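You operate a simulated robot arm through the tools that you are given. There is no shell and no other tool. Be economical: measure what you need, move in short steps, check, and stop when the job is done.

The job below is to be done with a simulated two-armed robot. You get a single attempt, and the scene is never put back.

TASK
Hold the steel bowl on the middle of the wooden work top steady with one hand and put the lemon grey jar from the shelf under the wooden work top in it with the other.

Only the result counts: the job must be done as asked and must still hold three seconds after the hand-in. Knocking over, shifting, dropping, spilling or breaking anything else fails it.

THE ROBOT
Two 7-joint arms with two-finger grippers on one trunk, on a base that drives. Base frame: it is fixed to the floor where the robot stands at the start and does not move with it; the origin is under the middle of the robot, x ahead of it, y to its left, z up; the surface under the hand at the start is at about z = 0.88. Readings come in m, degrees, newtons and seconds.
The left shoulder is at the start at [0.083, 0.216, 1.122], the right one opposite. With the tool pointing down near the work surface each hand reaches from about 0.3 to 0.82 m from the robot's upright axis, wherever it stands, measured 20 degrees to its own side. Payload 3.18 kg a hand.
Tool frame (each hand has its own): the origin (TCP) lies between the finger pads and is the grasp point; the fingertips stand 0.03 m ahead of it; z points along the fingers, y is the line along which they close. Largest opening 0.144 m; the body of the gripper starts 0.103 m behind the TCP.
Orientation is told as [roll, pitch, yaw] about the base's x, y, z axes, in that order, counted from this pose: with the fingers straight down and closing along the base's y, the tool's x points along the base's -x, its y along +y and its z along -z.

THE INTERFACE
- The arms move only by the tool send_rows. It takes "left_targets", "right_targets" or both (then of equal length, played together; a hand with none holds still); each is a list of rows, each a list of 7 numbers: the shift along the tool's x, y, z in mm, then the turn, a rotation vector about the tool's x, y, z in degrees, then the finger opening in mm, from 0 to 144. In form: [[tx, ty, tz, wx, wy, wz, claw], ...]. A call has 1 to 10 rows; each row is the pose to reach, as a shift and turn from the pose commanded when the call began, along the tool's axes at that moment. Rows are played at 5 a second. More than 0.05 m and 8.6 degrees between two rows, or a gripper value outside its range, and nothing of the call is played. Where a pose cannot be reached the arm comes as near as it can. A force on the tool above 40 N (or 10 N above the force at the start of the call, whichever is more), or a blocked arm, ends the call early, and 0.2 s more pass. Each finger halts on what it meets, pressing with about 38 N; the grip force reading is that of the motor and also rises with nothing between the fingers. The clock runs only during rows and for 0.2 s after the last one: add rows that repeat a pose to give the fingers time. It gives the time, the measured TCP pose, the force on the tool (base axes), the opening and the grip force at its end, in the units of the frame above (readings bear some noise), with the torque about the TCP (base axes, N m) and any sound that the robot's microphone picked up.
- Cameras (640 x 400 px; columns grow to the right, rows downward): "scene" is now at [0.1777, 0.0054, 1.3118]; the picture's right is [0.05, -1.00, 0.00], its down [-0.57, -0.03, -0.82] and it looks along [0.82, 0.04, -0.57] (base axes); focal length 214 px, centre (320, 200). "left" rides on the left gripper at [0.076, -0.016, -0.143] in its tool frame; the picture's right is [0.21, 0.98, 0.00], its down [-0.84, 0.18, -0.51] and it looks along [-0.50, 0.11, 0.86] (tool axes); focal length 218 px, centre (320, 200). "right" rides on the right gripper at [0.076, 0.016, -0.143] in its tool frame; the picture's right is [-0.21, 0.98, 0.00], its down [-0.84, -0.18, -0.51] and it looks along [-0.50, -0.11, 0.86] (tool axes); focal length 218 px, centre (320, 200).
- capture(camera): a new picture of that camera. It takes no simulated time.
- move_column(by): slides the trunk up (or, below 0, down) by that many m; the arms and the scene camera ride with it, the base frame stays. It gives what a move gives, with no picture.
- drive_base(legs): drives the robot by 1 to 6 legs, each [ahead, left, turn to the left] in m, m and degrees, along the robot's own axes; the way and the turn of a leg run together, so that a leg with both is an arc; at most 1.5 m and 180 degrees a leg. The arms and the cameras ride along, it lands a little off, and it stops where it bumps. It gives what a move gives.
- head_to(pan, tilt): turns the head with the scene camera to pan (to the left, within 80 degrees either way) and tilt (down, from -29 to 69), counted from straight ahead of the robot. It gives what a move gives.
- measure_at(camera, pixels): for up to 12 pixels [column, row] of the newest picture of that camera ("zoom" is the newest enlarged one), the place [x, y, z] in the base frame of the surface seen there, good to about 0.002 m. It takes no simulated time.
- zoom(camera, box): a new picture of the part [left, top, right, bottom] of that camera's present view, enlarged. It takes no simulated time.
- hand_in(): hands the job in; it is judged then, once.

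Go step by step. Measure first, check grasps and placings, and put right what went wrong. The budget is 80 turns and 70 pictures, counting those below and the enlarged ones. Unless the task says otherwise, let go and move clear before handing in, and close with one line.

The tools are called as a command line: name --argument value ..., lists and objects as JSON in quotes. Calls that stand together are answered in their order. send_rows: Moves the arms, as the interface text tells. Its arguments: {"type":"object","properties":{"left_targets":{"type":"array"},"right_targets":{"type":"array"}},"required":[]} The other tools are called the same way: move_column (by) slides the trunk up or down; drive_base (legs) drives the base; head_to (pan, tilt) turns the head that bears the scene camera; capture (camera) takes a picture; measure_at (camera, pixels) gives the place of the surface under pixels of a picture; zoom (camera, box) takes an enlarged picture of a part of a camera's view; hand_in () hands the job in.

At the start:

```text
time: 0.0
left_tcp_pos: [0.61, 0.3537, 1.139]
left_ee_rot: [0.0, 0.0, 0.0]
left_ft_force: [0.3, -0.7, 0.9]
left_ft_torque: [0.02, 0.0, 0.02]
left_opening: 0.1443
left_grasp_force: 0.1
right_tcp_pos: [0.4094, -0.0878, 1.2012]
right_ee_rot: [0.0, 0.0, 0.0]
right_ft_force: [0.2, -0.4, -0.4]
right_ft_torque: [0.01, -0.04, 0.01]
right_opening: 0.1439
right_grasp_force: 0.1
trunk travel left (down, up): [-0.205, 0.165]
robot x, y, heading: [0.0003, -0.0044, 0.2]
head pan, tilt: [2.9, 34.9]
```

scene: 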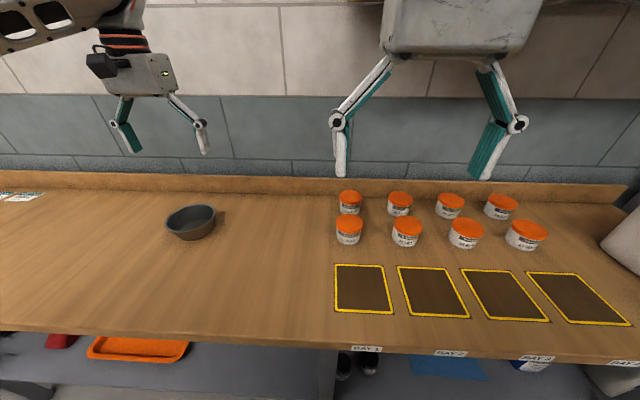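
right: 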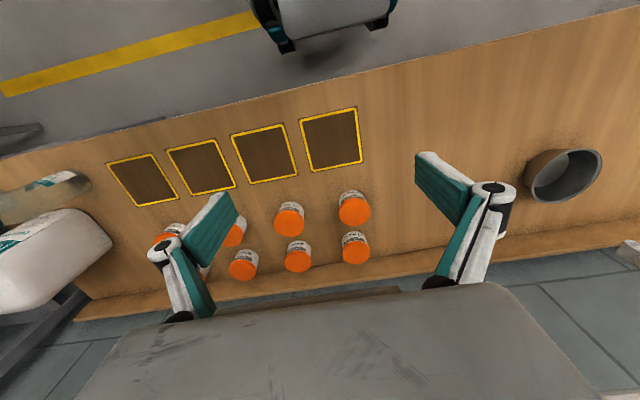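
left: 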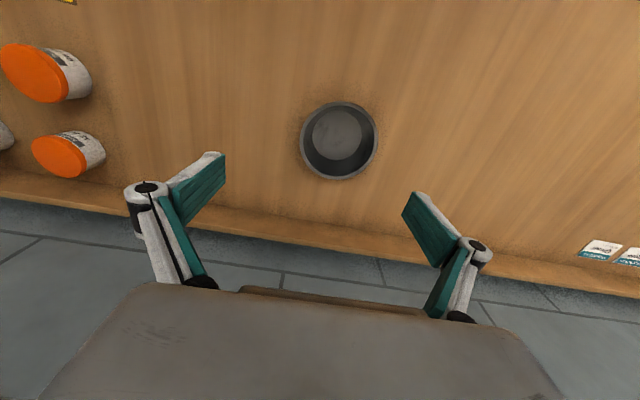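

The bowl is at about scene (190,222), and the shelf under the top shows only partly below row 340. I'll measure the bowl and table edge, and tilt the head down to look for the shelf.

measure_at --camera "scene" --pixels '[[190, 222], [168, 222], [214, 212], [190, 207], [192, 240], [150, 335], [340, 345], [140, 348], [60, 341], [240, 372], [530, 366], [450, 368]]'

head_to --pan 20 --tilt 65

capture --camera "scene"

```text
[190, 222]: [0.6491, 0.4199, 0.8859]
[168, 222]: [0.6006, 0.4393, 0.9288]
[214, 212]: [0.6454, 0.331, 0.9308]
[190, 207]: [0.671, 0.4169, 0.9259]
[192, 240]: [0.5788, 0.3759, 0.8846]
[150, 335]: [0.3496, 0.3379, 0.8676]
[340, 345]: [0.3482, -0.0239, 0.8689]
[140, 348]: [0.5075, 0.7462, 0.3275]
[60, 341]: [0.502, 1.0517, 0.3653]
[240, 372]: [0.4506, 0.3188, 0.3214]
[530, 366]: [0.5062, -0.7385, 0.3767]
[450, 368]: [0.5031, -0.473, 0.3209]
```

```text
time: 0.9
left_tcp_pos: [0.6098, 0.3519, 1.1386]
left_ee_rot: [0.0, 0.0, 0.0]
left_ft_force: [-0.2, 0.2, 0.1]
left_ft_torque: [-0.01, 0.0, 0.01]
left_opening: 0.1441
left_grasp_force: 0.0
right_tcp_pos: [0.4086, -0.0875, 1.2017]
right_ee_rot: [0.0, 0.0, 0.1]
right_ft_force: [0.0, 0.4, -0.6]
right_ft_torque: [-0.02, -0.02, -0.03]
right_opening: 0.1442
right_grasp_force: 0.1
trunk travel left (down, up): [-0.205, 0.165]
robot x, y, heading: [0.0005, 0.0014, 0.2]
head pan, tilt: [20.0, 65.0]
```

```text
66 pictures are left
```

scene: 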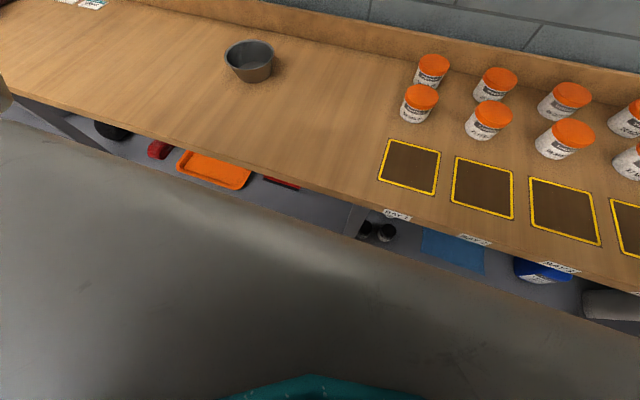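

The shelf under the top is at z≈0.32 with several things on it (dark jars near (385,232)). I'll back off to see under the top.

drive_base --legs '[[-0.8, 0, 0]]'

head_to --pan 0 --tilt 35

capture --camera "scene"

```text
time: 5.4
left_tcp_pos: [-0.2226, 0.3561, 1.138]
left_ee_rot: [0.0, 0.0, 0.8]
left_ft_force: [-0.2, 0.3, 0.0]
left_ft_torque: [0.01, -0.01, -0.01]
left_opening: 0.1442
left_grasp_force: 0.1
right_tcp_pos: [-0.4167, -0.0885, 1.201]
right_ee_rot: [0.0, 0.0, 0.8]
right_ft_force: [-0.5, 0.2, 0.2]
right_ft_torque: [-0.01, -0.02, 0.03]
right_opening: 0.144
right_grasp_force: 0.0
trunk travel left (down, up): [-0.205, 0.165]
robot x, y, heading: [-0.8255, -0.006, 0.9]
head pan, tilt: [20.0, 65.0]
```

```text
time: 6.3
left_tcp_pos: [-0.2232, 0.3571, 1.1378]
left_ee_rot: [0.0, 0.0, 0.8]
left_ft_force: [-0.8, -0.1, 0.4]
left_ft_torque: [-0.03, 0.02, 0.01]
left_opening: 0.1441
left_grasp_force: 0.0
right_tcp_pos: [-0.4156, -0.0881, 1.2002]
right_ee_rot: [0.0, 0.0, 0.8]
right_ft_force: [0.4, 0.2, 0.0]
right_ft_torque: [-0.01, 0.01, -0.01]
right_opening: 0.144
right_grasp_force: 0.2
trunk travel left (down, up): [-0.205, 0.165]
robot x, y, heading: [-0.8274, -0.0069, 0.9]
head pan, tilt: [0.0, 35.0]
```

```text
65 pictures are left
```

scene: 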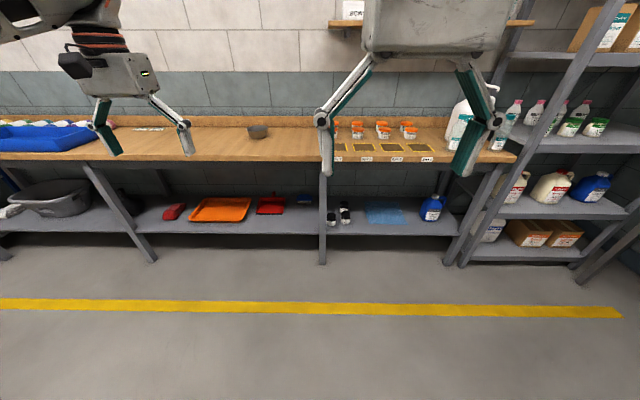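

Two jars stand on the shelf near (332,218) and (345,213), close to a post at column 322. Zooming in.

zoom --camera "scene" --box '[290, 170, 410, 245]'

zoom --camera "scene" --box '[130, 170, 330, 245]'

```text
5.33 times, centred on (350, 208) of scene
```

zoom: 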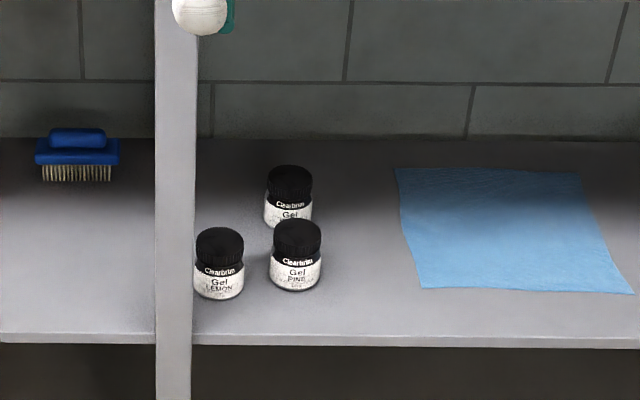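

```text
3.20 times, centred on (230, 208) of scene
```

zoom: 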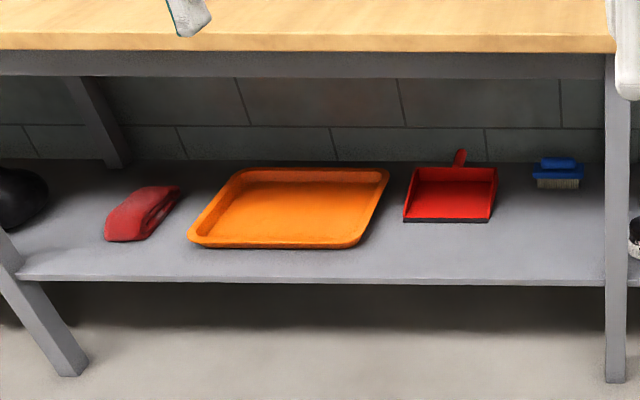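

The front-left jar reads "Gel LEMON", the next one "PINE". I'll measure them in a fresh, tighter zoom.

zoom --camera "scene" --box '[310, 190, 374, 240]'

```text
8.00 times, centred on (342, 215) of scene
```

zoom: 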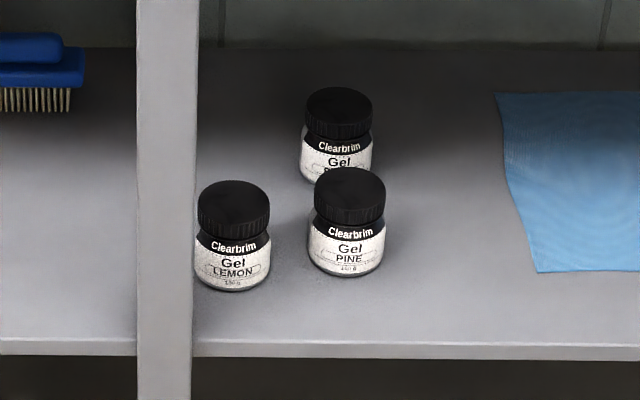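

measure_at --camera "zoom" --pixels '[[233, 200], [203, 200], [267, 205], [232, 284], [265, 265], [347, 190], [316, 200], [380, 205], [338, 105], [165, 250], [190, 250], [233, 335]]'

measure_at --camera "scene" --pixels '[[300, 158], [300, 166], [320, 240], [258, 125], [258, 137]]'

```text
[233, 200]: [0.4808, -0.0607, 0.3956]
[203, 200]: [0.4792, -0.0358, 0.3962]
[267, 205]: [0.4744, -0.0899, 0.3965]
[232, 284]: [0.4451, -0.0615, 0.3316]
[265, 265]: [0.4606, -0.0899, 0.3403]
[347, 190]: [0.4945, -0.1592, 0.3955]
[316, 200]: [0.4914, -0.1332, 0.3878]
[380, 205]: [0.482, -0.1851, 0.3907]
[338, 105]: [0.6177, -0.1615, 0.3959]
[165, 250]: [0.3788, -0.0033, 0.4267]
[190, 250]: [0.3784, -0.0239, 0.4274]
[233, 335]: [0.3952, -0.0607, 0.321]
```

```text
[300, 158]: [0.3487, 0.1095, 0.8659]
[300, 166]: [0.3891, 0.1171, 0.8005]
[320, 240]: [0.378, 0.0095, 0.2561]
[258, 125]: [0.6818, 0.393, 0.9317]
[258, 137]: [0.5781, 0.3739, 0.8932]
```

The LEMON jar is centred near (0.478, -0.062), z 0.32–0.396, close to a post (y>-0.024, x≈0.38) and the PINE jar (y≈-0.16). I'll lower the trunk and shape the right hand into a forward-down pose yawed left, here in free space.

move_column --by -0.2

send_rows --right_targets '[[0, 0, 0, 0, 0, -7, 144], [0, 0, 0, 0, 0, -14, 144], [0, 0, 0, 0, 0, -21, 120], [0, 0, 0, 0, 0, -28, 100], [0, 0, 0, 0, 0, -35, 90], [0, 0, 0, 0, 0, -35, 84]]' --left_targets '[[0, 0, -30, 0, 0, 0, 144], [0, 0, -60, 0, 0, 0, 144], [0, 0, -90, 0, 0, 0, 144], [0, 0, -120, 0, 0, 0, 144], [0, 0, -150, 0, 0, 0, 144], [0, 0, -150, 0, 0, 0, 144]]'

send_rows --right_targets '[[-10, 0, 20, 0, -7.5, 0, 84], [-20, 0, 40, 0, -15, 0, 84], [-30, 0, 70, 0, -22.5, 0, 84], [-40, 0, 100, 0, -30, 0, 84], [-50, 0, 130, 0, -37.5, 0, 84], [-60, 0, 160, 0, -45, 0, 84], [-60, 0, 200, 0, -45, 0, 84], [-60, 0, 240, 0, -45, 0, 84]]'

```text
time: 7.6
left_tcp_pos: [-0.1833, 0.3571, 0.873]
left_ee_rot: [0.0, 16.1, 0.9]
left_ft_force: [0.1, 0.0, -1.2]
left_ft_torque: [0.0, 0.05, -0.02]
left_opening: 0.1438
left_grasp_force: 0.1
right_tcp_pos: [-0.3927, -0.0874, 1.066]
right_ee_rot: [0.3, 2.8, 0.2]
right_ft_force: [9.7, -3.2, -3.5]
right_ft_torque: [0.46, 1.19, 0.22]
right_opening: 0.144
right_grasp_force: 0.2
trunk travel left (down, up): [-0.089, 0.28]
robot x, y, heading: [-0.8269, -0.0102, 0.8]
head pan, tilt: [0.0, 35.0]
stopped: the force on the tool passed its limit at 78 N (the readings are from after the stop); the commanded pose is now the measured one
```

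```text
time: 9.0
left_tcp_pos: [-0.1324, 0.3661, 0.9074]
left_ee_rot: [1.5, 12.6, 1.1]
left_ft_force: [0.5, 0.3, -0.1]
left_ft_torque: [-0.08, -0.04, 0.03]
left_opening: 0.1438
left_grasp_force: 0.0
left hand out of reach, approached as far as the arm can: row 1, 2, 3, 4, 5, 6
right_tcp_pos: [-0.4005, -0.0859, 1.0722]
right_ee_rot: [1.5, 1.5, 35.4]
right_ft_force: [-0.7, 1.1, -0.6]
right_ft_torque: [-0.06, -0.03, -0.01]
right_opening: 0.0836
right_grasp_force: 0.1
trunk travel left (down, up): [-0.089, 0.28]
robot x, y, heading: [-0.8266, -0.0066, 0.7]
head pan, tilt: [0.0, 35.0]
```

```text
time: 10.3
left_tcp_pos: [-0.1318, 0.364, 0.9066]
left_ee_rot: [1.4, 12.6, 1.0]
left_ft_force: [-0.1, -0.2, -0.1]
left_ft_torque: [0.04, 0.04, -0.03]
left_opening: 0.1439
left_grasp_force: 0.1
right_tcp_pos: [-0.291, -0.0521, 0.984]
right_ee_rot: [10.0, -37.6, 18.6]
right_ft_force: [0.1, -0.2, -1.6]
right_ft_torque: [0.04, -0.07, 0.03]
right_opening: 0.0841
right_grasp_force: 0.1
right hand out of reach, approached as far as the arm can: row 5, 6
trunk travel left (down, up): [-0.089, 0.28]
robot x, y, heading: [-0.8237, -0.0066, 0.6]
head pan, tilt: [0.0, 35.0]
stopped in row 6 (right hand): the arm was blocked; the commanded pose is now the measured one
```

Lowering stopped with a knock at about 0.115 m down, and the right arm was blocked at the end. I'll look at what the arms are touching.

head_to --pan 0 --tilt 50

capture --camera "scene"

capture --camera "right"

capture --camera "left"

```text
time: 11.0
left_tcp_pos: [-0.1325, 0.3639, 0.9073]
left_ee_rot: [1.4, 12.5, 1.0]
left_ft_force: [0.2, 0.3, -0.3]
left_ft_torque: [-0.03, -0.02, 0.02]
left_opening: 0.1442
left_grasp_force: 0.0
right_tcp_pos: [-0.2894, -0.0513, 0.9856]
right_ee_rot: [10.2, -37.9, 18.5]
right_ft_force: [0.8, 1.0, -0.7]
right_ft_torque: [-0.01, 0.0, 0.0]
right_opening: 0.0837
right_grasp_force: 0.1
trunk travel left (down, up): [-0.089, 0.28]
robot x, y, heading: [-0.832, -0.0051, 1.0]
head pan, tilt: [0.0, 50.0]
```

```text
61 pictures are left
```

scene: 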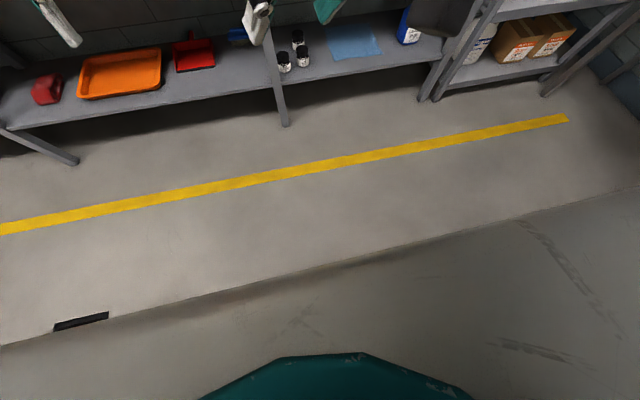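

```text
60 pictures are left
```

right: 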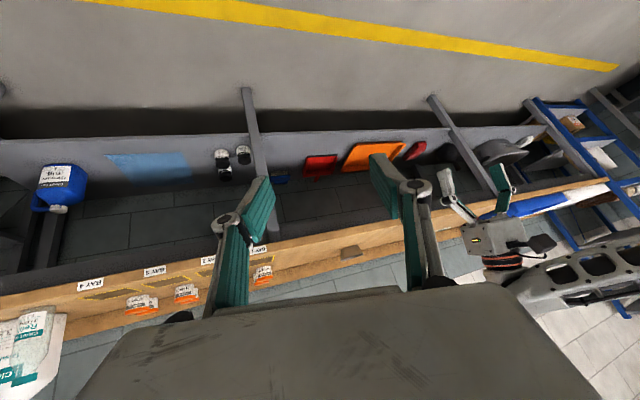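

```text
59 pictures are left
```

left: 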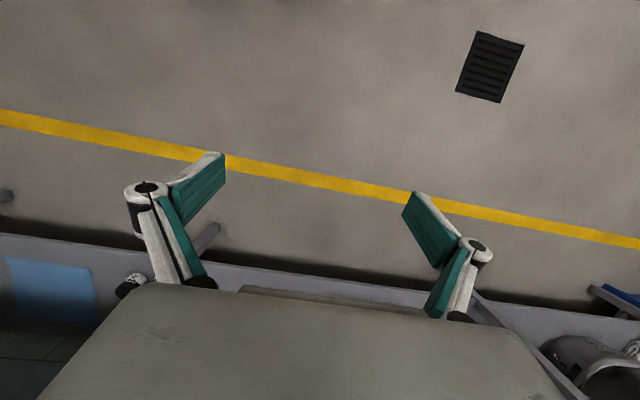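

The grey slab in scene (rows >250) is the robot's own base; an elbow likely hit it or the torso. I'll measure it.

measure_at --camera "scene" --pixels '[[320, 300], [320, 255], [120, 370], [560, 240], [320, 380], [500, 330], [600, 380], [80, 320], [30, 345], [630, 190], [320, 340], [200, 395]]'

head_to --pan -75 --tilt 50

capture --camera "scene"

head_to --pan 75 --tilt 50

capture --camera "scene"

```text
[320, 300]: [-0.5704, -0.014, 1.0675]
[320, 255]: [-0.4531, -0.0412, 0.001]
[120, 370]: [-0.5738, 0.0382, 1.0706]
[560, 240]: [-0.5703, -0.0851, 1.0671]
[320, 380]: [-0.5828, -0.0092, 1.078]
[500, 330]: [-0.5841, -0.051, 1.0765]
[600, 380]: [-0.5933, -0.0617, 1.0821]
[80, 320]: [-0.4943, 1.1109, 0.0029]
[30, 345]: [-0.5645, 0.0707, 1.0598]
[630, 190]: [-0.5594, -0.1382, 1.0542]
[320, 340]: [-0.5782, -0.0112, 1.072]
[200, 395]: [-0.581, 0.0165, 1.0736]
```

```text
time: 12.5
left_tcp_pos: [-0.1333, 0.3643, 0.9081]
left_ee_rot: [1.5, 12.7, 1.0]
left_ft_force: [0.3, 0.3, -0.1]
left_ft_torque: [-0.01, -0.02, -0.01]
left_opening: 0.1438
left_grasp_force: 0.0
right_tcp_pos: [-0.2961, -0.0501, 0.9841]
right_ee_rot: [9.5, -38.0, 19.8]
right_ft_force: [0.0, 1.0, 0.1]
right_ft_torque: [0.0, 0.02, 0.03]
right_opening: 0.0838
right_grasp_force: 0.0
trunk travel left (down, up): [-0.089, 0.28]
robot x, y, heading: [-0.825, -0.0033, 0.9]
head pan, tilt: [-75.0, 50.0]
```

```text
58 pictures are left
```

scene: 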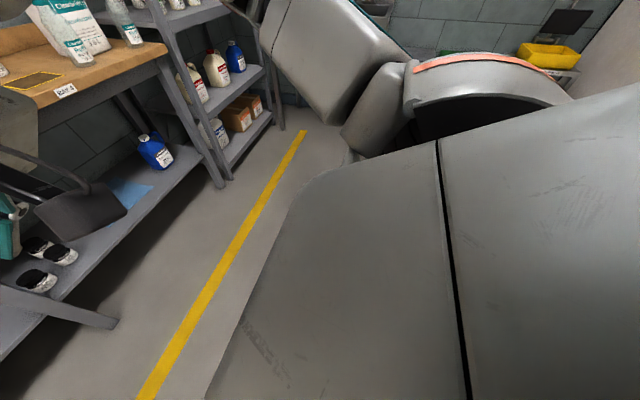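

```text
time: 14.8
left_tcp_pos: [-0.1324, 0.3639, 0.9063]
left_ee_rot: [1.5, 12.7, 0.9]
left_ft_force: [-0.5, 0.2, 0.5]
left_ft_torque: [0.0, -0.02, -0.02]
left_opening: 0.1438
left_grasp_force: 0.1
right_tcp_pos: [-0.296, -0.0501, 0.9843]
right_ee_rot: [9.4, -37.9, 19.7]
right_ft_force: [-0.7, -0.2, 0.9]
right_ft_torque: [-0.03, -0.01, 0.01]
right_opening: 0.0837
right_grasp_force: 0.1
trunk travel left (down, up): [-0.089, 0.28]
robot x, y, heading: [-0.8273, -0.0034, 1.0]
head pan, tilt: [75.0, 50.0]
```

```text
57 pictures are left
```

scene: 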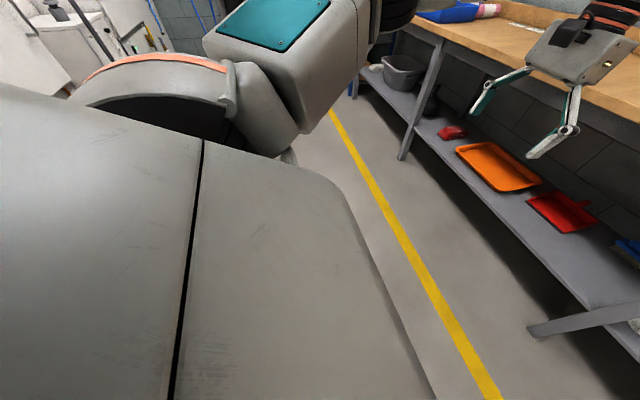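

Nothing seems visibly touching; I'll test with a small column step to see whether the block is real.

move_column --by -0.03

```text
time: 15.6
left_tcp_pos: [-0.1322, 0.365, 0.8711]
left_ee_rot: [1.5, 13.1, 1.2]
left_ft_force: [-0.7, -0.2, 0.1]
left_ft_torque: [-0.01, -0.09, 0.0]
left_opening: 0.1439
left_grasp_force: 0.0
right_tcp_pos: [-0.297, -0.0502, 0.9572]
right_ee_rot: [9.5, -38.2, 19.9]
right_ft_force: [-0.9, 0.1, -0.1]
right_ft_torque: [-0.03, -0.03, -0.03]
right_opening: 0.084
right_grasp_force: 0.1
trunk travel left (down, up): [-0.059, 0.31]
robot x, y, heading: [-0.8267, -0.0077, 0.6]
head pan, tilt: [75.0, 50.0]
```

That step was clean. I'll go the rest of the way down in a small step and look at the arms again.

move_column --by -0.055

send_rows --right_targets '[[0, 0, 20, 0, 0, 0, 84], [0, 0, 40, 0, 0, 0, 84], [0, 0, 60, 0, 0, 0, 84], [0, 0, 80, 0, 0, 0, 84]]'

```text
time: 16.6
left_tcp_pos: [-0.132, 0.3653, 0.8161]
left_ee_rot: [1.5, 13.1, 1.2]
left_ft_force: [-0.7, 0.9, 0.2]
left_ft_torque: [-0.02, -0.04, 0.02]
left_opening: 0.144
left_grasp_force: 0.1
right_tcp_pos: [-0.2978, -0.05, 0.9]
right_ee_rot: [9.5, -38.0, 19.8]
right_ft_force: [-0.6, 0.0, 0.5]
right_ft_torque: [-0.01, -0.01, -0.01]
right_opening: 0.0839
right_grasp_force: 0.1
trunk travel left (down, up): [-0.004, 0.365]
robot x, y, heading: [-0.8259, -0.0078, 0.7]
head pan, tilt: [75.0, 50.0]
```

```text
time: 17.6
left_tcp_pos: [-0.1326, 0.3645, 0.8124]
left_ee_rot: [1.5, 13.3, 1.1]
left_ft_force: [0.7, 0.1, -0.6]
left_ft_torque: [-0.03, 0.02, 0.01]
left_opening: 0.1442
left_grasp_force: 0.0
right_tcp_pos: [-0.2548, -0.0199, 0.8345]
right_ee_rot: [9.5, -37.9, 19.8]
right_ft_force: [0.1, 0.1, -0.3]
right_ft_torque: [-0.04, 0.01, -0.01]
right_opening: 0.084
right_grasp_force: 0.2
trunk travel left (down, up): [-0.004, 0.365]
robot x, y, heading: [-0.8305, -0.0051, 0.9]
head pan, tilt: [75.0, 50.0]
```

The right hand moves freely now. I'll bring it down to z≈0.47 in front of the robot and finish the orientation (yaw 35°, pitch −45°).

send_rows --right_targets '[[24, -13, 36, 0, -2, -4, 84], [49, -26, 73, 0, -4, -8, 84], [73, -39, 109, -0.6, -6.1, -12, 84], [98, -52, 145, -0.6, -6.1, -12, 84], [122, -65, 182, -0.6, -6.1, -12, 84], [146, -78, 218, -0.6, -6.1, -12, 84], [170, -91, 255, -0.6, -6.1, -12, 84], [195, -104, 291, -0.6, -6.1, -12, 84]]'

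capture --camera "right"

```text
time: 19.4
left_tcp_pos: [-0.1296, 0.36, 0.8138]
left_ee_rot: [1.7, 13.5, 0.9]
left_ft_force: [0.7, -1.5, -0.3]
left_ft_torque: [0.24, 0.06, -0.05]
left_opening: 0.144
left_grasp_force: 0.0
right_tcp_pos: [-0.2062, -0.1101, 0.6557]
right_ee_rot: [1.6, -43.3, 35.0]
right_ft_force: [0.3, -1.3, -0.9]
right_ft_torque: [0.11, -0.03, 0.05]
right_opening: 0.0841
right_grasp_force: 0.0
right hand out of reach, approached as far as the arm can: row 4, 5, 6, 7, 8
trunk travel left (down, up): [-0.004, 0.365]
robot x, y, heading: [-0.8251, -0.0074, 0.6]
head pan, tilt: [75.0, 50.0]
```

```text
56 pictures are left
```

right: 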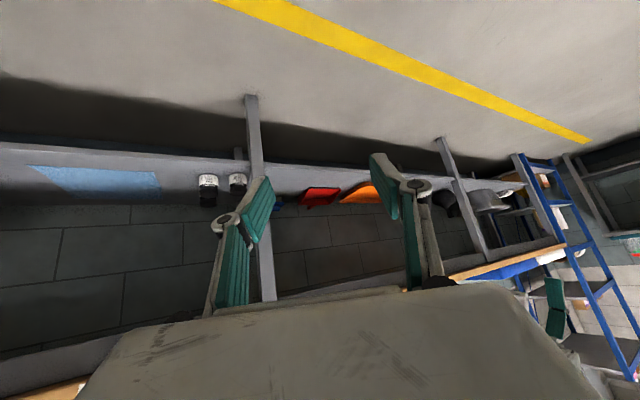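

The hand stops at z≈0.66, as if at a joint limit. I'll try reaching farther ahead and then down.

send_rows --right_targets '[[-22, -22, 22, 0, 0, 0, 84], [-44, -43, 44, 0, 0, 0, 84], [-65, -65, 65, 0, 0, 0, 84], [-87, -86, 87, 0, 0, 0, 84], [-60, -86, 114, 0, 0, 0, 84], [-33, -86, 141, 0, 0, 0, 84], [-6, -86, 168, 0, 0, 0, 84], [21, -86, 195, 0, 0, 0, 84], [48, -86, 222, 0, 0, 0, 84]]'

```text
time: 21.4
left_tcp_pos: [-0.1316, 0.3651, 0.8122]
left_ee_rot: [1.5, 13.3, 1.2]
left_ft_force: [0.1, 0.4, -0.8]
left_ft_torque: [-0.01, 0.0, 0.02]
left_opening: 0.1438
left_grasp_force: 0.1
right_tcp_pos: [-0.0487, -0.1101, 0.4694]
right_ee_rot: [0.0, -45.1, 35.1]
right_ft_force: [0.5, 0.4, 0.1]
right_ft_torque: [0.0, 0.01, 0.02]
right_opening: 0.0838
right_grasp_force: 0.1
trunk travel left (down, up): [-0.004, 0.365]
robot x, y, heading: [-0.829, -0.0061, 1.0]
head pan, tilt: [75.0, 50.0]
```

The right hand now sits at z 0.469, 0.78 m ahead. Before driving in I must get the left hand (x −0.13, z 0.81) back and up so it clears the table edge.

send_rows --left_targets '[[30, 0, -10, 0, -3, 0, 144], [60, 0, -20, 0, -6, 0, 144], [90, 0, -30, 0, -9, 0, 144], [120, 0, -40, 0, -13, 0, 144], [150, 0, -60, 0, -13, 0, 144], [180, 0, -80, 0, -13, 0, 144], [210, 0, -100, 0, -13, 0, 144], [230, 0, -130, 0, -13, 0, 144]]'

head_to --pan 0 --tilt 25

capture --camera "scene"

capture --camera "right"

```text
time: 23.2
left_tcp_pos: [-0.2561, 0.346, 0.8593]
left_ee_rot: [1.3, 0.1, 0.7]
left_ft_force: [0.1, 0.0, -0.7]
left_ft_torque: [0.02, 0.03, -0.01]
left_opening: 0.144
left_grasp_force: 0.0
left hand out of reach, approached as far as the arm can: row 3, 4, 5, 6, 7, 8
right_tcp_pos: [-0.0492, -0.1091, 0.4686]
right_ee_rot: [-0.1, -45.0, 35.1]
right_ft_force: [-0.4, 0.1, -0.6]
right_ft_torque: [0.0, 0.02, -0.04]
right_opening: 0.084
right_grasp_force: 0.1
trunk travel left (down, up): [-0.004, 0.365]
robot x, y, heading: [-0.8231, -0.0039, 0.7]
head pan, tilt: [75.0, 50.0]
```

```text
time: 24.6
left_tcp_pos: [-0.2561, 0.3463, 0.859]
left_ee_rot: [1.5, 0.2, 0.9]
left_ft_force: [0.0, 0.7, 0.9]
left_ft_torque: [0.0, -0.01, 0.0]
left_opening: 0.1441
left_grasp_force: 0.0
right_tcp_pos: [-0.0492, -0.1092, 0.4697]
right_ee_rot: [0.0, -45.0, 35.0]
right_ft_force: [0.3, 0.4, 0.1]
right_ft_torque: [0.02, 0.02, -0.02]
right_opening: 0.0841
right_grasp_force: 0.0
trunk travel left (down, up): [-0.004, 0.365]
robot x, y, heading: [-0.8226, -0.006, 1.0]
head pan, tilt: [0.0, 25.0]
```

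```text
55 pictures are left
```

scene: 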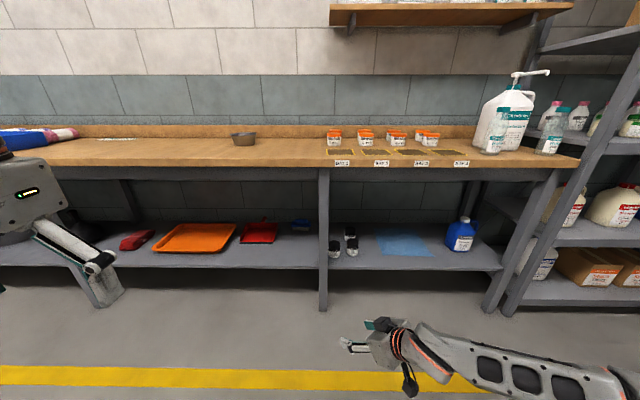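

```text
54 pictures are left
```

right: 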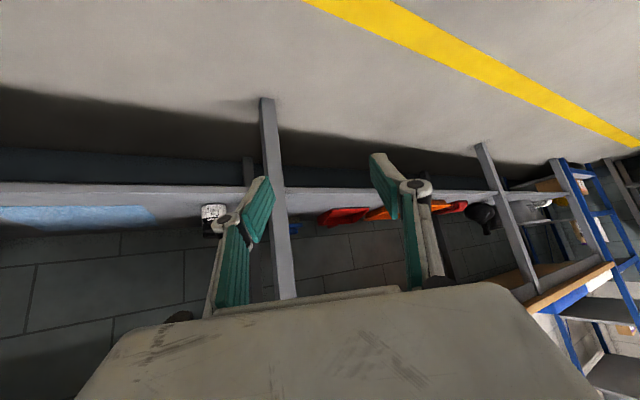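

The left hand has ~6 cm of clearance to the table edge after a 0.53 m drive. I'll measure the right finger knuckles to know their clearance beside the post and PINE jar.

zoom --camera "right" --box '[180, 130, 460, 310]'

measure_at --camera "right" --pixels '[[228, 222], [216, 226], [265, 200], [258, 235], [272, 182], [415, 187], [430, 186], [388, 200], [372, 158], [385, 180], [215, 300], [440, 270]]'

```text
2.22 times, centred on (320, 220) of right
```

zoom: 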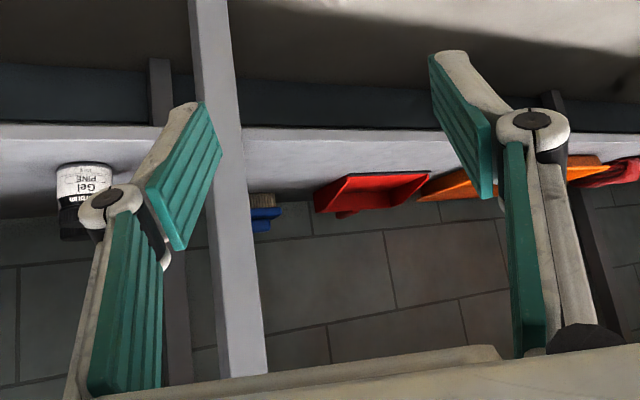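

```text
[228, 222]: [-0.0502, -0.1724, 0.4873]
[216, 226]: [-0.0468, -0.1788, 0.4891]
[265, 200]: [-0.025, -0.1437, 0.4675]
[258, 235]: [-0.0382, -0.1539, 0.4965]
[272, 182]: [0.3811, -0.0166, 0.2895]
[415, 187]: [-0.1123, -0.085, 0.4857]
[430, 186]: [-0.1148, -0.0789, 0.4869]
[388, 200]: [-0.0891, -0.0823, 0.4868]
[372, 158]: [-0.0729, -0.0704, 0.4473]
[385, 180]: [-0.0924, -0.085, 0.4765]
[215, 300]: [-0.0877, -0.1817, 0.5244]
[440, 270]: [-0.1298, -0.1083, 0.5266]
```

Knuckles are 4 cm behind the TCP with ±6 cm width, so a yaw of 45° gives the best clearance to both the post and PINE. I'll turn 10° more, narrow to 78 mm, then drive in with the hand at z≈0.47, passing right of the post.

send_rows --right_targets '[[0, 0, 0, -3.5, 0, -3.5, 78], [0, 0, 0, -7.07, 0, -7.07, 78], [0, 0, 0, -7.07, 0, -7.07, 78]]'

drive_base --legs '[[0.36, -0.02, 0]]'

capture --camera "scene"

capture --camera "right"

```text
time: 25.4
left_tcp_pos: [-0.257, 0.3461, 0.8591]
left_ee_rot: [1.5, 0.2, 0.8]
left_ft_force: [-0.9, -0.2, 0.2]
left_ft_torque: [-0.03, -0.01, -0.02]
left_opening: 0.1438
left_grasp_force: 0.1
right_tcp_pos: [-0.0496, -0.1088, 0.469]
right_ee_rot: [-0.1, -45.1, 45.1]
right_ft_force: [-1.0, 0.0, -0.6]
right_ft_torque: [-0.01, 0.01, 0.03]
right_opening: 0.0779
right_grasp_force: 0.0
trunk travel left (down, up): [-0.004, 0.365]
robot x, y, heading: [-0.8252, -0.0025, 0.7]
head pan, tilt: [0.0, 25.0]
```

```text
time: 27.7
left_tcp_pos: [0.0918, 0.3316, 0.859]
left_ee_rot: [1.5, 0.2, 0.7]
left_ft_force: [0.1, 0.1, 0.1]
left_ft_torque: [-0.02, 0.0, 0.01]
left_opening: 0.1438
left_grasp_force: 0.1
right_tcp_pos: [0.2973, -0.1243, 0.4672]
right_ee_rot: [0.1, -44.9, 45.0]
right_ft_force: [0.2, -0.5, -0.1]
right_ft_torque: [0.04, -0.03, -0.01]
right_opening: 0.078
right_grasp_force: 0.0
trunk travel left (down, up): [-0.004, 0.365]
robot x, y, heading: [-0.4778, -0.0199, 0.7]
head pan, tilt: [0.0, 25.0]
```

```text
52 pictures are left
```

scene: 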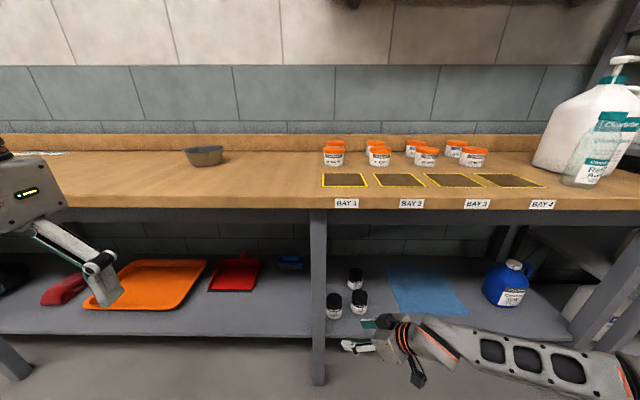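

```text
51 pictures are left
```

right: 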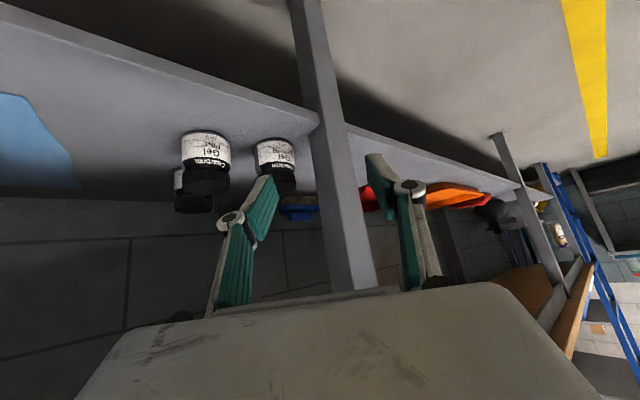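

The jars are near scene (334,300). I'll re-measure the LEMON jar and post at close range before going in.

zoom --camera "scene" --box '[300, 255, 396, 330]'

```text
5.33 times, centred on (348, 292) of scene
```

zoom: 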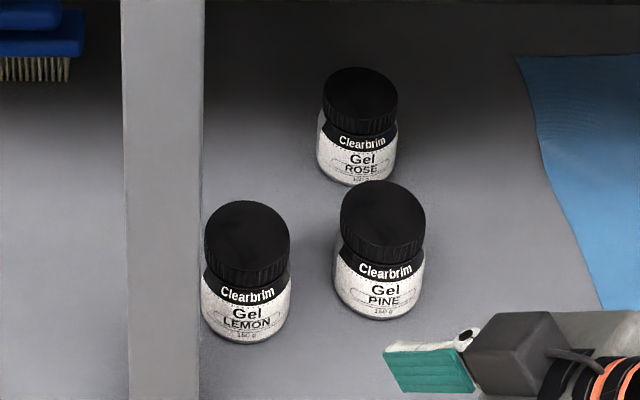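

measure_at --camera "zoom" --pixels '[[247, 204], [247, 262], [208, 235], [286, 235], [206, 310], [290, 305], [245, 338], [345, 215], [383, 184], [423, 215], [382, 240], [202, 300]]'

measure_at --camera "right" --pixels '[[300, 60], [318, 60], [340, 180], [330, 160], [348, 170], [278, 155], [325, 90]]'

```text
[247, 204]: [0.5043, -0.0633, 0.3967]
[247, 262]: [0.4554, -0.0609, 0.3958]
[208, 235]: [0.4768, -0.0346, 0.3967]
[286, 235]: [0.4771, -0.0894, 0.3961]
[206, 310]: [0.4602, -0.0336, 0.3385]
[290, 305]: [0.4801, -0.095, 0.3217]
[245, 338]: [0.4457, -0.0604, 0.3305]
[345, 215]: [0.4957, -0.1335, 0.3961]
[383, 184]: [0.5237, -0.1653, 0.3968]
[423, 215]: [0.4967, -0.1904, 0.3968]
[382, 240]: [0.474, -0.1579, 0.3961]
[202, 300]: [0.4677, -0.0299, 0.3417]
```

```text
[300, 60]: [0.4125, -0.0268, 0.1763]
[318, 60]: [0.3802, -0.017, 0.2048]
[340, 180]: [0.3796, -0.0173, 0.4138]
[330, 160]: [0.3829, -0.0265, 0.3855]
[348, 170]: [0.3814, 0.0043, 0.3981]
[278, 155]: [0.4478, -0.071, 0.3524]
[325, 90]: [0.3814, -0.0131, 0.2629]
```

LEMON: lid centre (0.479, −0.062), top 0.396; PINE centre (0.498, −0.162); post's right face y≈−0.027. I'll drive in 0.185 m at z 0.467, clear above the jars.

drive_base --legs '[[0.18, 0, 0]]'

capture --camera "scene"

capture --camera "right"

```text
time: 29.2
left_tcp_pos: [0.2688, 0.3322, 0.8593]
left_ee_rot: [1.4, 0.2, 0.8]
left_ft_force: [-0.2, 0.2, -0.4]
left_ft_torque: [0.02, 0.05, 0.01]
left_opening: 0.1442
left_grasp_force: 0.1
right_tcp_pos: [0.4747, -0.1234, 0.4682]
right_ee_rot: [0.0, -45.1, 44.9]
right_ft_force: [-0.2, 0.2, -0.7]
right_ft_torque: [0.02, 0.0, -0.03]
right_opening: 0.0779
right_grasp_force: 0.1
trunk travel left (down, up): [-0.004, 0.365]
robot x, y, heading: [-0.3017, -0.0224, 0.7]
head pan, tilt: [0.0, 25.0]
```

```text
49 pictures are left
```

scene: 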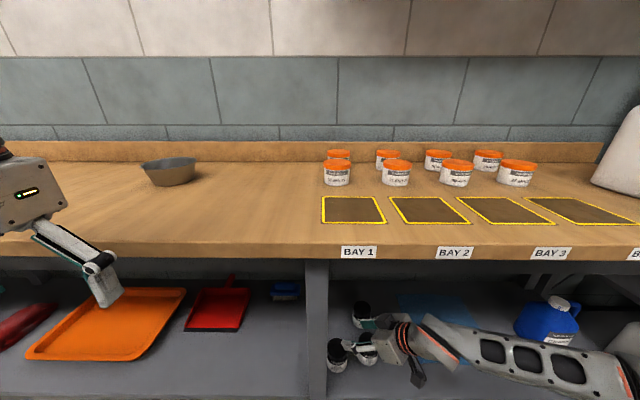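

```text
48 pictures are left
```

right: 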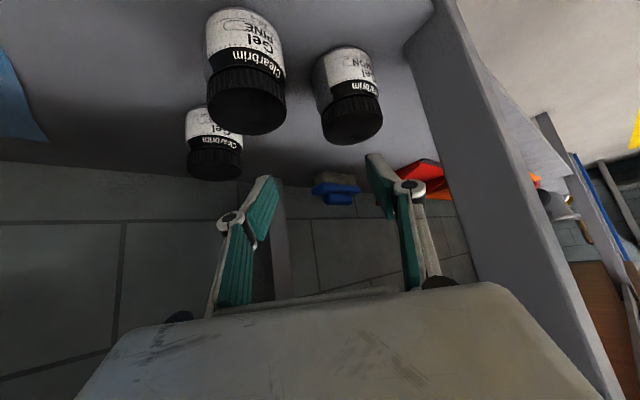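

I'll move sideways over the LEMON jar (Δy +61 mm), staying at z≈0.44, then check alignment.

send_rows --right_targets '[[-16, 20, 16, 0, 0, 0, 78], [-33, 40.5, 33, 0, 0, 0, 78], [-15, 40.5, 51, 0, 0, 0, 78], [-15, 40.5, 51, 0, 0, 0, 78]]'

zoom --camera "right" --box '[120, 0, 520, 300]'

measure_at --camera "zoom" --pixels '[[320, 150]]'

```text
time: 30.2
left_tcp_pos: [0.2691, 0.3321, 0.8593]
left_ee_rot: [1.5, 0.1, 0.7]
left_ft_force: [0.0, -0.5, 0.1]
left_ft_torque: [-0.01, 0.0, 0.04]
left_opening: 0.1438
left_grasp_force: 0.0
right_tcp_pos: [0.4778, -0.0612, 0.4422]
right_ee_rot: [-0.1, -45.1, 45.1]
right_ft_force: [0.4, -0.4, 0.4]
right_ft_torque: [0.03, 0.0, -0.01]
right_opening: 0.0782
right_grasp_force: 0.1
trunk travel left (down, up): [-0.004, 0.365]
robot x, y, heading: [-0.3031, -0.0169, 0.9]
head pan, tilt: [0.0, 25.0]
```

```text
1.33 times, centred on (320, 150) of right
```

zoom: 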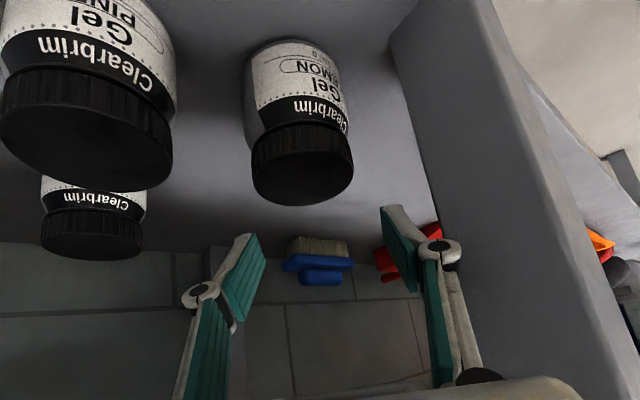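

```text
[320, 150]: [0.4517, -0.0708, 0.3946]
```

The jar sits between the finger planes. Descending 64 mm straight down, then checking before closing.

send_rows --right_targets '[[11, 0, 11, 0, 0, 0, 78], [22, 0, 22, 0, 0, 0, 78], [33, 0, 33, 0, 0, 0, 78], [45, 0, 45, 0, 0, 0, 78], [45, 0, 45, 0, 0, 0, 78]]'

capture --camera "right"

zoom --camera "scene" --box '[296, 290, 424, 390]'

```text
time: 31.4
left_tcp_pos: [0.2694, 0.3317, 0.8597]
left_ee_rot: [1.5, 0.1, 0.6]
left_ft_force: [0.0, 0.4, -0.1]
left_ft_torque: [0.0, -0.03, 0.0]
left_opening: 0.1438
left_grasp_force: 0.0
right_tcp_pos: [0.4785, -0.0612, 0.3805]
right_ee_rot: [-0.1, -45.0, 44.9]
right_ft_force: [0.1, -0.5, -1.1]
right_ft_torque: [0.01, 0.01, -0.01]
right_opening: 0.0781
right_grasp_force: 0.0
trunk travel left (down, up): [-0.004, 0.365]
robot x, y, heading: [-0.3056, -0.0165, 0.6]
head pan, tilt: [0.0, 25.0]
```

```text
46 pictures are left
```

right: 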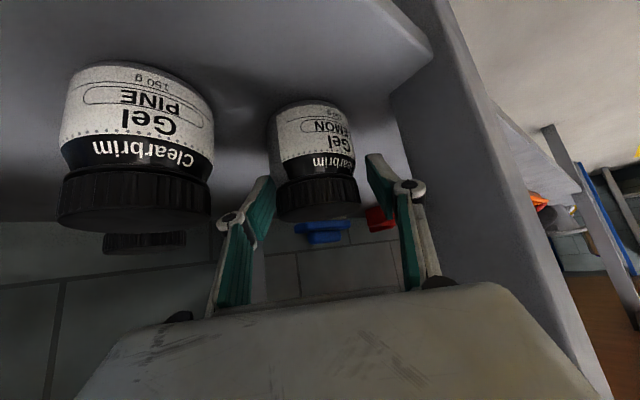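

```text
4.00 times, centred on (360, 340) of scene
```

zoom: 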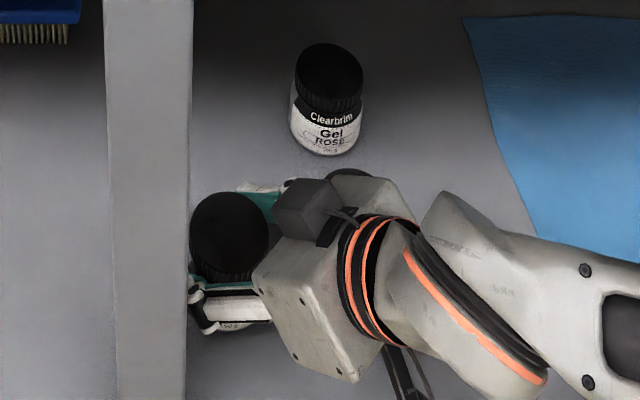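

The LEMON lid is between the pads with both knuckles clear of post and PINE. Closing.

send_rows --right_targets '[[0, 0, 0, 0, 0, 0, 66], [0, 0, 0, 0, 0, 0, 58], [0, 0, 0, 0, 0, 0, 45], [0, 0, 0, 0, 0, 0, 40], [0, 0, 0, 0, 0, 0, 40]]'

capture --camera "right"

```text
time: 32.6
left_tcp_pos: [0.2685, 0.331, 0.8595]
left_ee_rot: [1.4, 0.1, 0.6]
left_ft_force: [0.0, 0.3, -0.8]
left_ft_torque: [0.0, -0.03, -0.01]
left_opening: 0.1439
left_grasp_force: 0.0
right_tcp_pos: [0.4791, -0.0626, 0.3799]
right_ee_rot: [0.1, -44.9, 44.8]
right_ft_force: [0.5, -0.1, -0.2]
right_ft_torque: [0.02, -0.02, 0.03]
right_opening: 0.0635
right_grasp_force: 38.0
trunk travel left (down, up): [-0.004, 0.365]
robot x, y, heading: [-0.3004, -0.0189, 0.4]
head pan, tilt: [0.0, 25.0]
```

```text
44 pictures are left
```

right: 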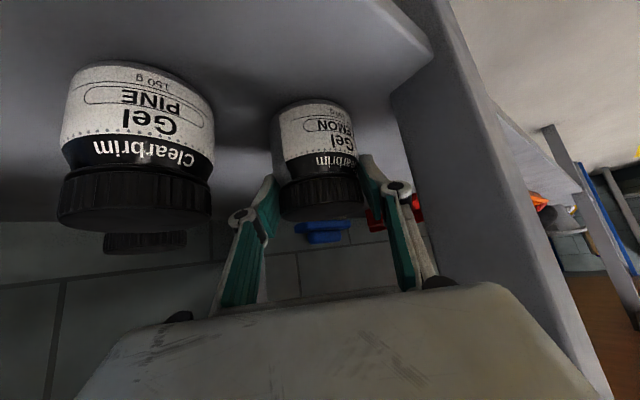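

Gripped at 63.5 mm with 38 N. Lifting 90 mm straight up, then moving right away from the post.

send_rows --right_targets '[[-8, 0, -8, 0, 0, 0, 40], [-22, 0, -22, 0, 0, 0, 40], [-43, 0, -43, 0, 0, 0, 40], [-64, 0, -64, 0, 0, 0, 40], [-48, -21, -80, 0, 0, 0, 40], [-32, -42, -96, 0, 0, 0, 40], [-32, -42, -96, 0, 0, 0, 40]]'

capture --camera "right"

capture --camera "scene"

```text
time: 34.2
left_tcp_pos: [0.2679, 0.3302, 0.8582]
left_ee_rot: [1.5, 0.2, 0.7]
left_ft_force: [0.2, -0.4, -0.2]
left_ft_torque: [-0.03, 0.01, -0.02]
left_opening: 0.1443
left_grasp_force: 0.1
right_tcp_pos: [0.4759, -0.1228, 0.47]
right_ee_rot: [0.0, -45.0, 45.0]
right_ft_force: [-0.3, -0.2, -0.9]
right_ft_torque: [0.0, 0.01, 0.0]
right_opening: 0.0636
right_grasp_force: 37.8
trunk travel left (down, up): [-0.004, 0.365]
robot x, y, heading: [-0.2993, -0.0186, 0.8]
head pan, tilt: [0.0, 25.0]
```

```text
43 pictures are left
```

right: 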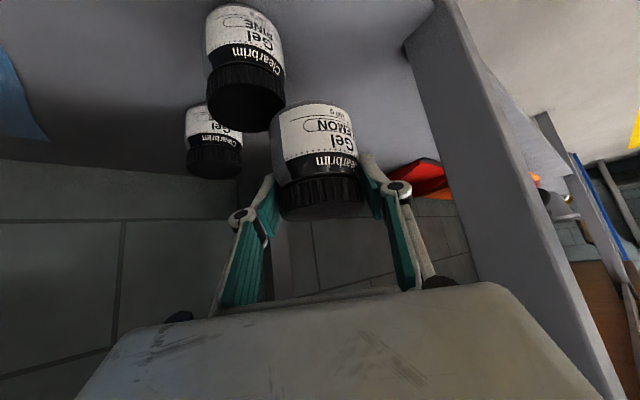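

```text
42 pictures are left
```

scene: 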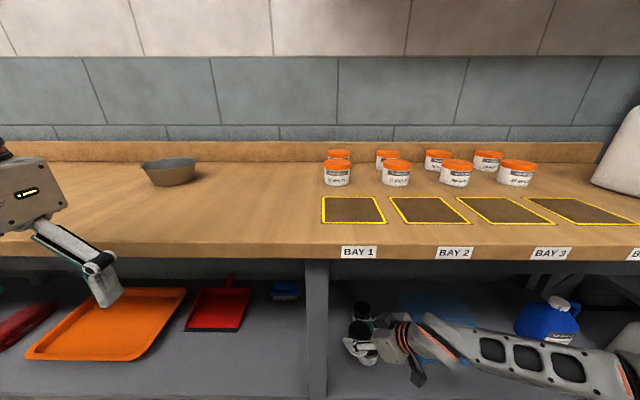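

The LEMON jar is held, its bottom at ≈0.41, clear of the rest. Driving straight back out.

drive_base --legs '[[-0.5, 0, 0]]'

```text
time: 37.1
left_tcp_pos: [-0.2202, 0.3249, 0.86]
left_ee_rot: [1.5, 0.3, 0.4]
left_ft_force: [-0.2, -0.5, 0.7]
left_ft_torque: [0.02, -0.02, -0.02]
left_opening: 0.1441
left_grasp_force: 0.1
right_tcp_pos: [-0.0154, -0.1305, 0.4705]
right_ee_rot: [0.1, -44.9, 44.6]
right_ft_force: [-0.8, 0.3, -0.6]
right_ft_torque: [0.01, 0.02, -0.02]
right_opening: 0.064
right_grasp_force: 37.1
trunk travel left (down, up): [-0.004, 0.365]
robot x, y, heading: [-0.7912, -0.0222, 0.4]
head pan, tilt: [0.0, 25.0]
```

Jar is out in the open. Raising the trunk in two steps, then lifting the right hand to table-clearing height.

move_column --by 0.1

move_column --by 0.12

send_rows --right_targets '[[-25, 9, -37, 0, 0, 0, 40], [-49, 18, -74, 0, 0, 0, 40], [-74, 27, -111, 0, 0, 0, 40], [-98, 35, -148, 0, 0, 0, 40], [-123, 44, -185, 0, 0, 0, 40], [-148, 53, -223, 0, 0, 0, 40], [-172, 62, -260, 0, 0, 0, 40], [-197, 71, -297, 0, 0, 0, 40]]'

```text
time: 38.4
left_tcp_pos: [-0.2197, 0.3243, 0.9572]
left_ee_rot: [1.6, 0.4, 0.4]
left_ft_force: [2.0, 1.3, -0.2]
left_ft_torque: [-0.04, 0.03, 0.01]
left_opening: 0.1437
left_grasp_force: 0.0
right_tcp_pos: [-0.0156, -0.1311, 0.5665]
right_ee_rot: [0.2, -44.8, 44.5]
right_ft_force: [-0.1, -0.2, -2.7]
right_ft_torque: [0.05, -0.02, 0.0]
right_opening: 0.0639
right_grasp_force: 37.5
trunk travel left (down, up): [-0.104, 0.265]
robot x, y, heading: [-0.7941, -0.021, 0.3]
head pan, tilt: [0.0, 25.0]
```

```text
time: 39.9
left_tcp_pos: [-0.2179, 0.3242, 1.0784]
left_ee_rot: [1.5, 0.3, 0.4]
left_ft_force: [0.4, -0.6, -0.4]
left_ft_torque: [0.01, 0.06, -0.02]
left_opening: 0.1438
left_grasp_force: 0.1
right_tcp_pos: [0.0115, -0.1312, 0.782]
right_ee_rot: [-8.2, -50.0, 50.6]
right_ft_force: [-0.1, 0.6, -2.8]
right_ft_torque: [0.03, 0.02, 0.03]
right_opening: 0.0637
right_grasp_force: 38.0
trunk travel left (down, up): [-0.224, 0.145]
robot x, y, heading: [-0.7915, -0.0228, 0.3]
head pan, tilt: [0.0, 25.0]
```

```text
time: 41.7
left_tcp_pos: [-0.2199, 0.3246, 1.0804]
left_ee_rot: [1.6, 0.2, 0.4]
left_ft_force: [-0.4, 0.1, 0.4]
left_ft_torque: [-0.03, -0.05, 0.0]
left_opening: 0.1439
left_grasp_force: 0.1
right_tcp_pos: [-0.1368, -0.1278, 1.1206]
right_ee_rot: [-8.4, -50.2, 50.8]
right_ft_force: [-0.1, -0.1, -1.5]
right_ft_torque: [-0.01, -0.03, -0.03]
right_opening: 0.0639
right_grasp_force: 37.6
trunk travel left (down, up): [-0.224, 0.145]
robot x, y, heading: [-0.7905, -0.0199, 0.3]
head pan, tilt: [0.0, 25.0]
```

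The right hand shifted to a slightly rolled pose while lifting; I'll restore it to upright-jar orientation (pitch −45°, yaw 38°) and shape the left hand (yaw −60°, then pitch −60°) in open space.

send_rows --right_targets '[[0, 0, 0, 0.5, 2.9, 4.1, 40], [0, 0, 0, 1.07, 5.75, 8.2, 40], [0, 0, 0, 1.07, 5.75, 8.2, 40], [0, 0, 0, 1.07, 5.75, 8.2, 40], [0, 0, 0, 1.07, 5.75, 8.2, 40], [0, 0, 0, 1.07, 5.75, 8.2, 40], [0, 0, 0, 1.07, 5.75, 8.2, 40], [0, 0, 0, 1.07, 5.75, 8.2, 40]]' --left_targets '[[0, 0, 0, 0, 0, 7.5, 144], [0, 0, 0, 0, 0, 15, 144], [0, 0, 0, 0, 0, 22.5, 144], [0, 0, 0, 0, 0, 30, 144], [0, 0, 0, 0, 0, 37.5, 144], [0, 0, 0, 0, 0, 45, 144], [0, 0, 0, 0, 0, 52.5, 144], [0, 0, 0, 0, 0, 60, 144]]'

send_rows --left_targets '[[0, 0, 0, 0, -7.5, 0, 144], [0, 0, 0, 0, -15, 0, 144], [0, 0, 0, 0, -22.5, 0, 144], [0, 0, 0, 0, -30, 0, 144], [0, 0, 0, 0, -37.5, 0, 144], [0, 0, 0, 0, -45, 0, 144], [0, 0, 0, 0, -52.5, 0, 144], [0, 0, 0, 0, -60, 0, 144]]'

capture --camera "scene"

```text
time: 43.5
left_tcp_pos: [-0.219, 0.3235, 1.0787]
left_ee_rot: [0.6, 1.3, -59.7]
left_ft_force: [-0.1, 0.0, 0.1]
left_ft_torque: [-0.01, 0.0, 0.02]
left_opening: 0.144
left_grasp_force: 0.1
right_tcp_pos: [-0.1353, -0.1292, 1.1181]
right_ee_rot: [-0.1, -44.9, 37.9]
right_ft_force: [1.2, 0.4, -2.4]
right_ft_torque: [0.01, 0.01, -0.01]
right_opening: 0.0639
right_grasp_force: 37.5
trunk travel left (down, up): [-0.224, 0.145]
robot x, y, heading: [-0.7913, -0.0227, 0.5]
head pan, tilt: [0.0, 25.0]
```

```text
time: 45.3
left_tcp_pos: [-0.2202, 0.3242, 1.0803]
left_ee_rot: [1.3, -58.8, -60.8]
left_ft_force: [-0.2, 0.1, 0.9]
left_ft_torque: [-0.01, 0.0, -0.01]
left_opening: 0.144
left_grasp_force: 0.1
right_tcp_pos: [-0.1357, -0.13, 1.119]
right_ee_rot: [0.0, -44.9, 37.9]
right_ft_force: [0.1, 0.5, -2.0]
right_ft_torque: [0.0, -0.01, -0.03]
right_opening: 0.0638
right_grasp_force: 38.6
trunk travel left (down, up): [-0.224, 0.145]
robot x, y, heading: [-0.7964, -0.0219, 0.4]
head pan, tilt: [0.0, 25.0]
```

```text
41 pictures are left
```

scene: 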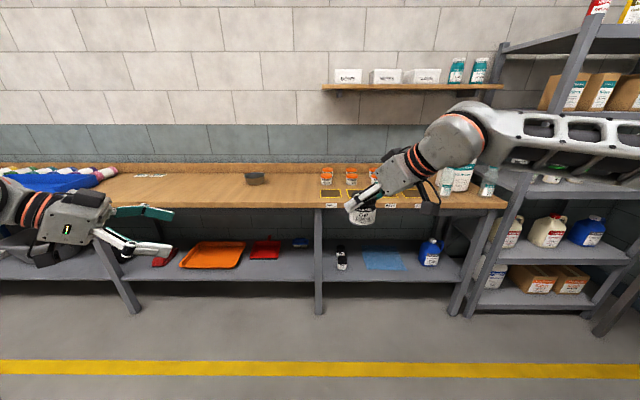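

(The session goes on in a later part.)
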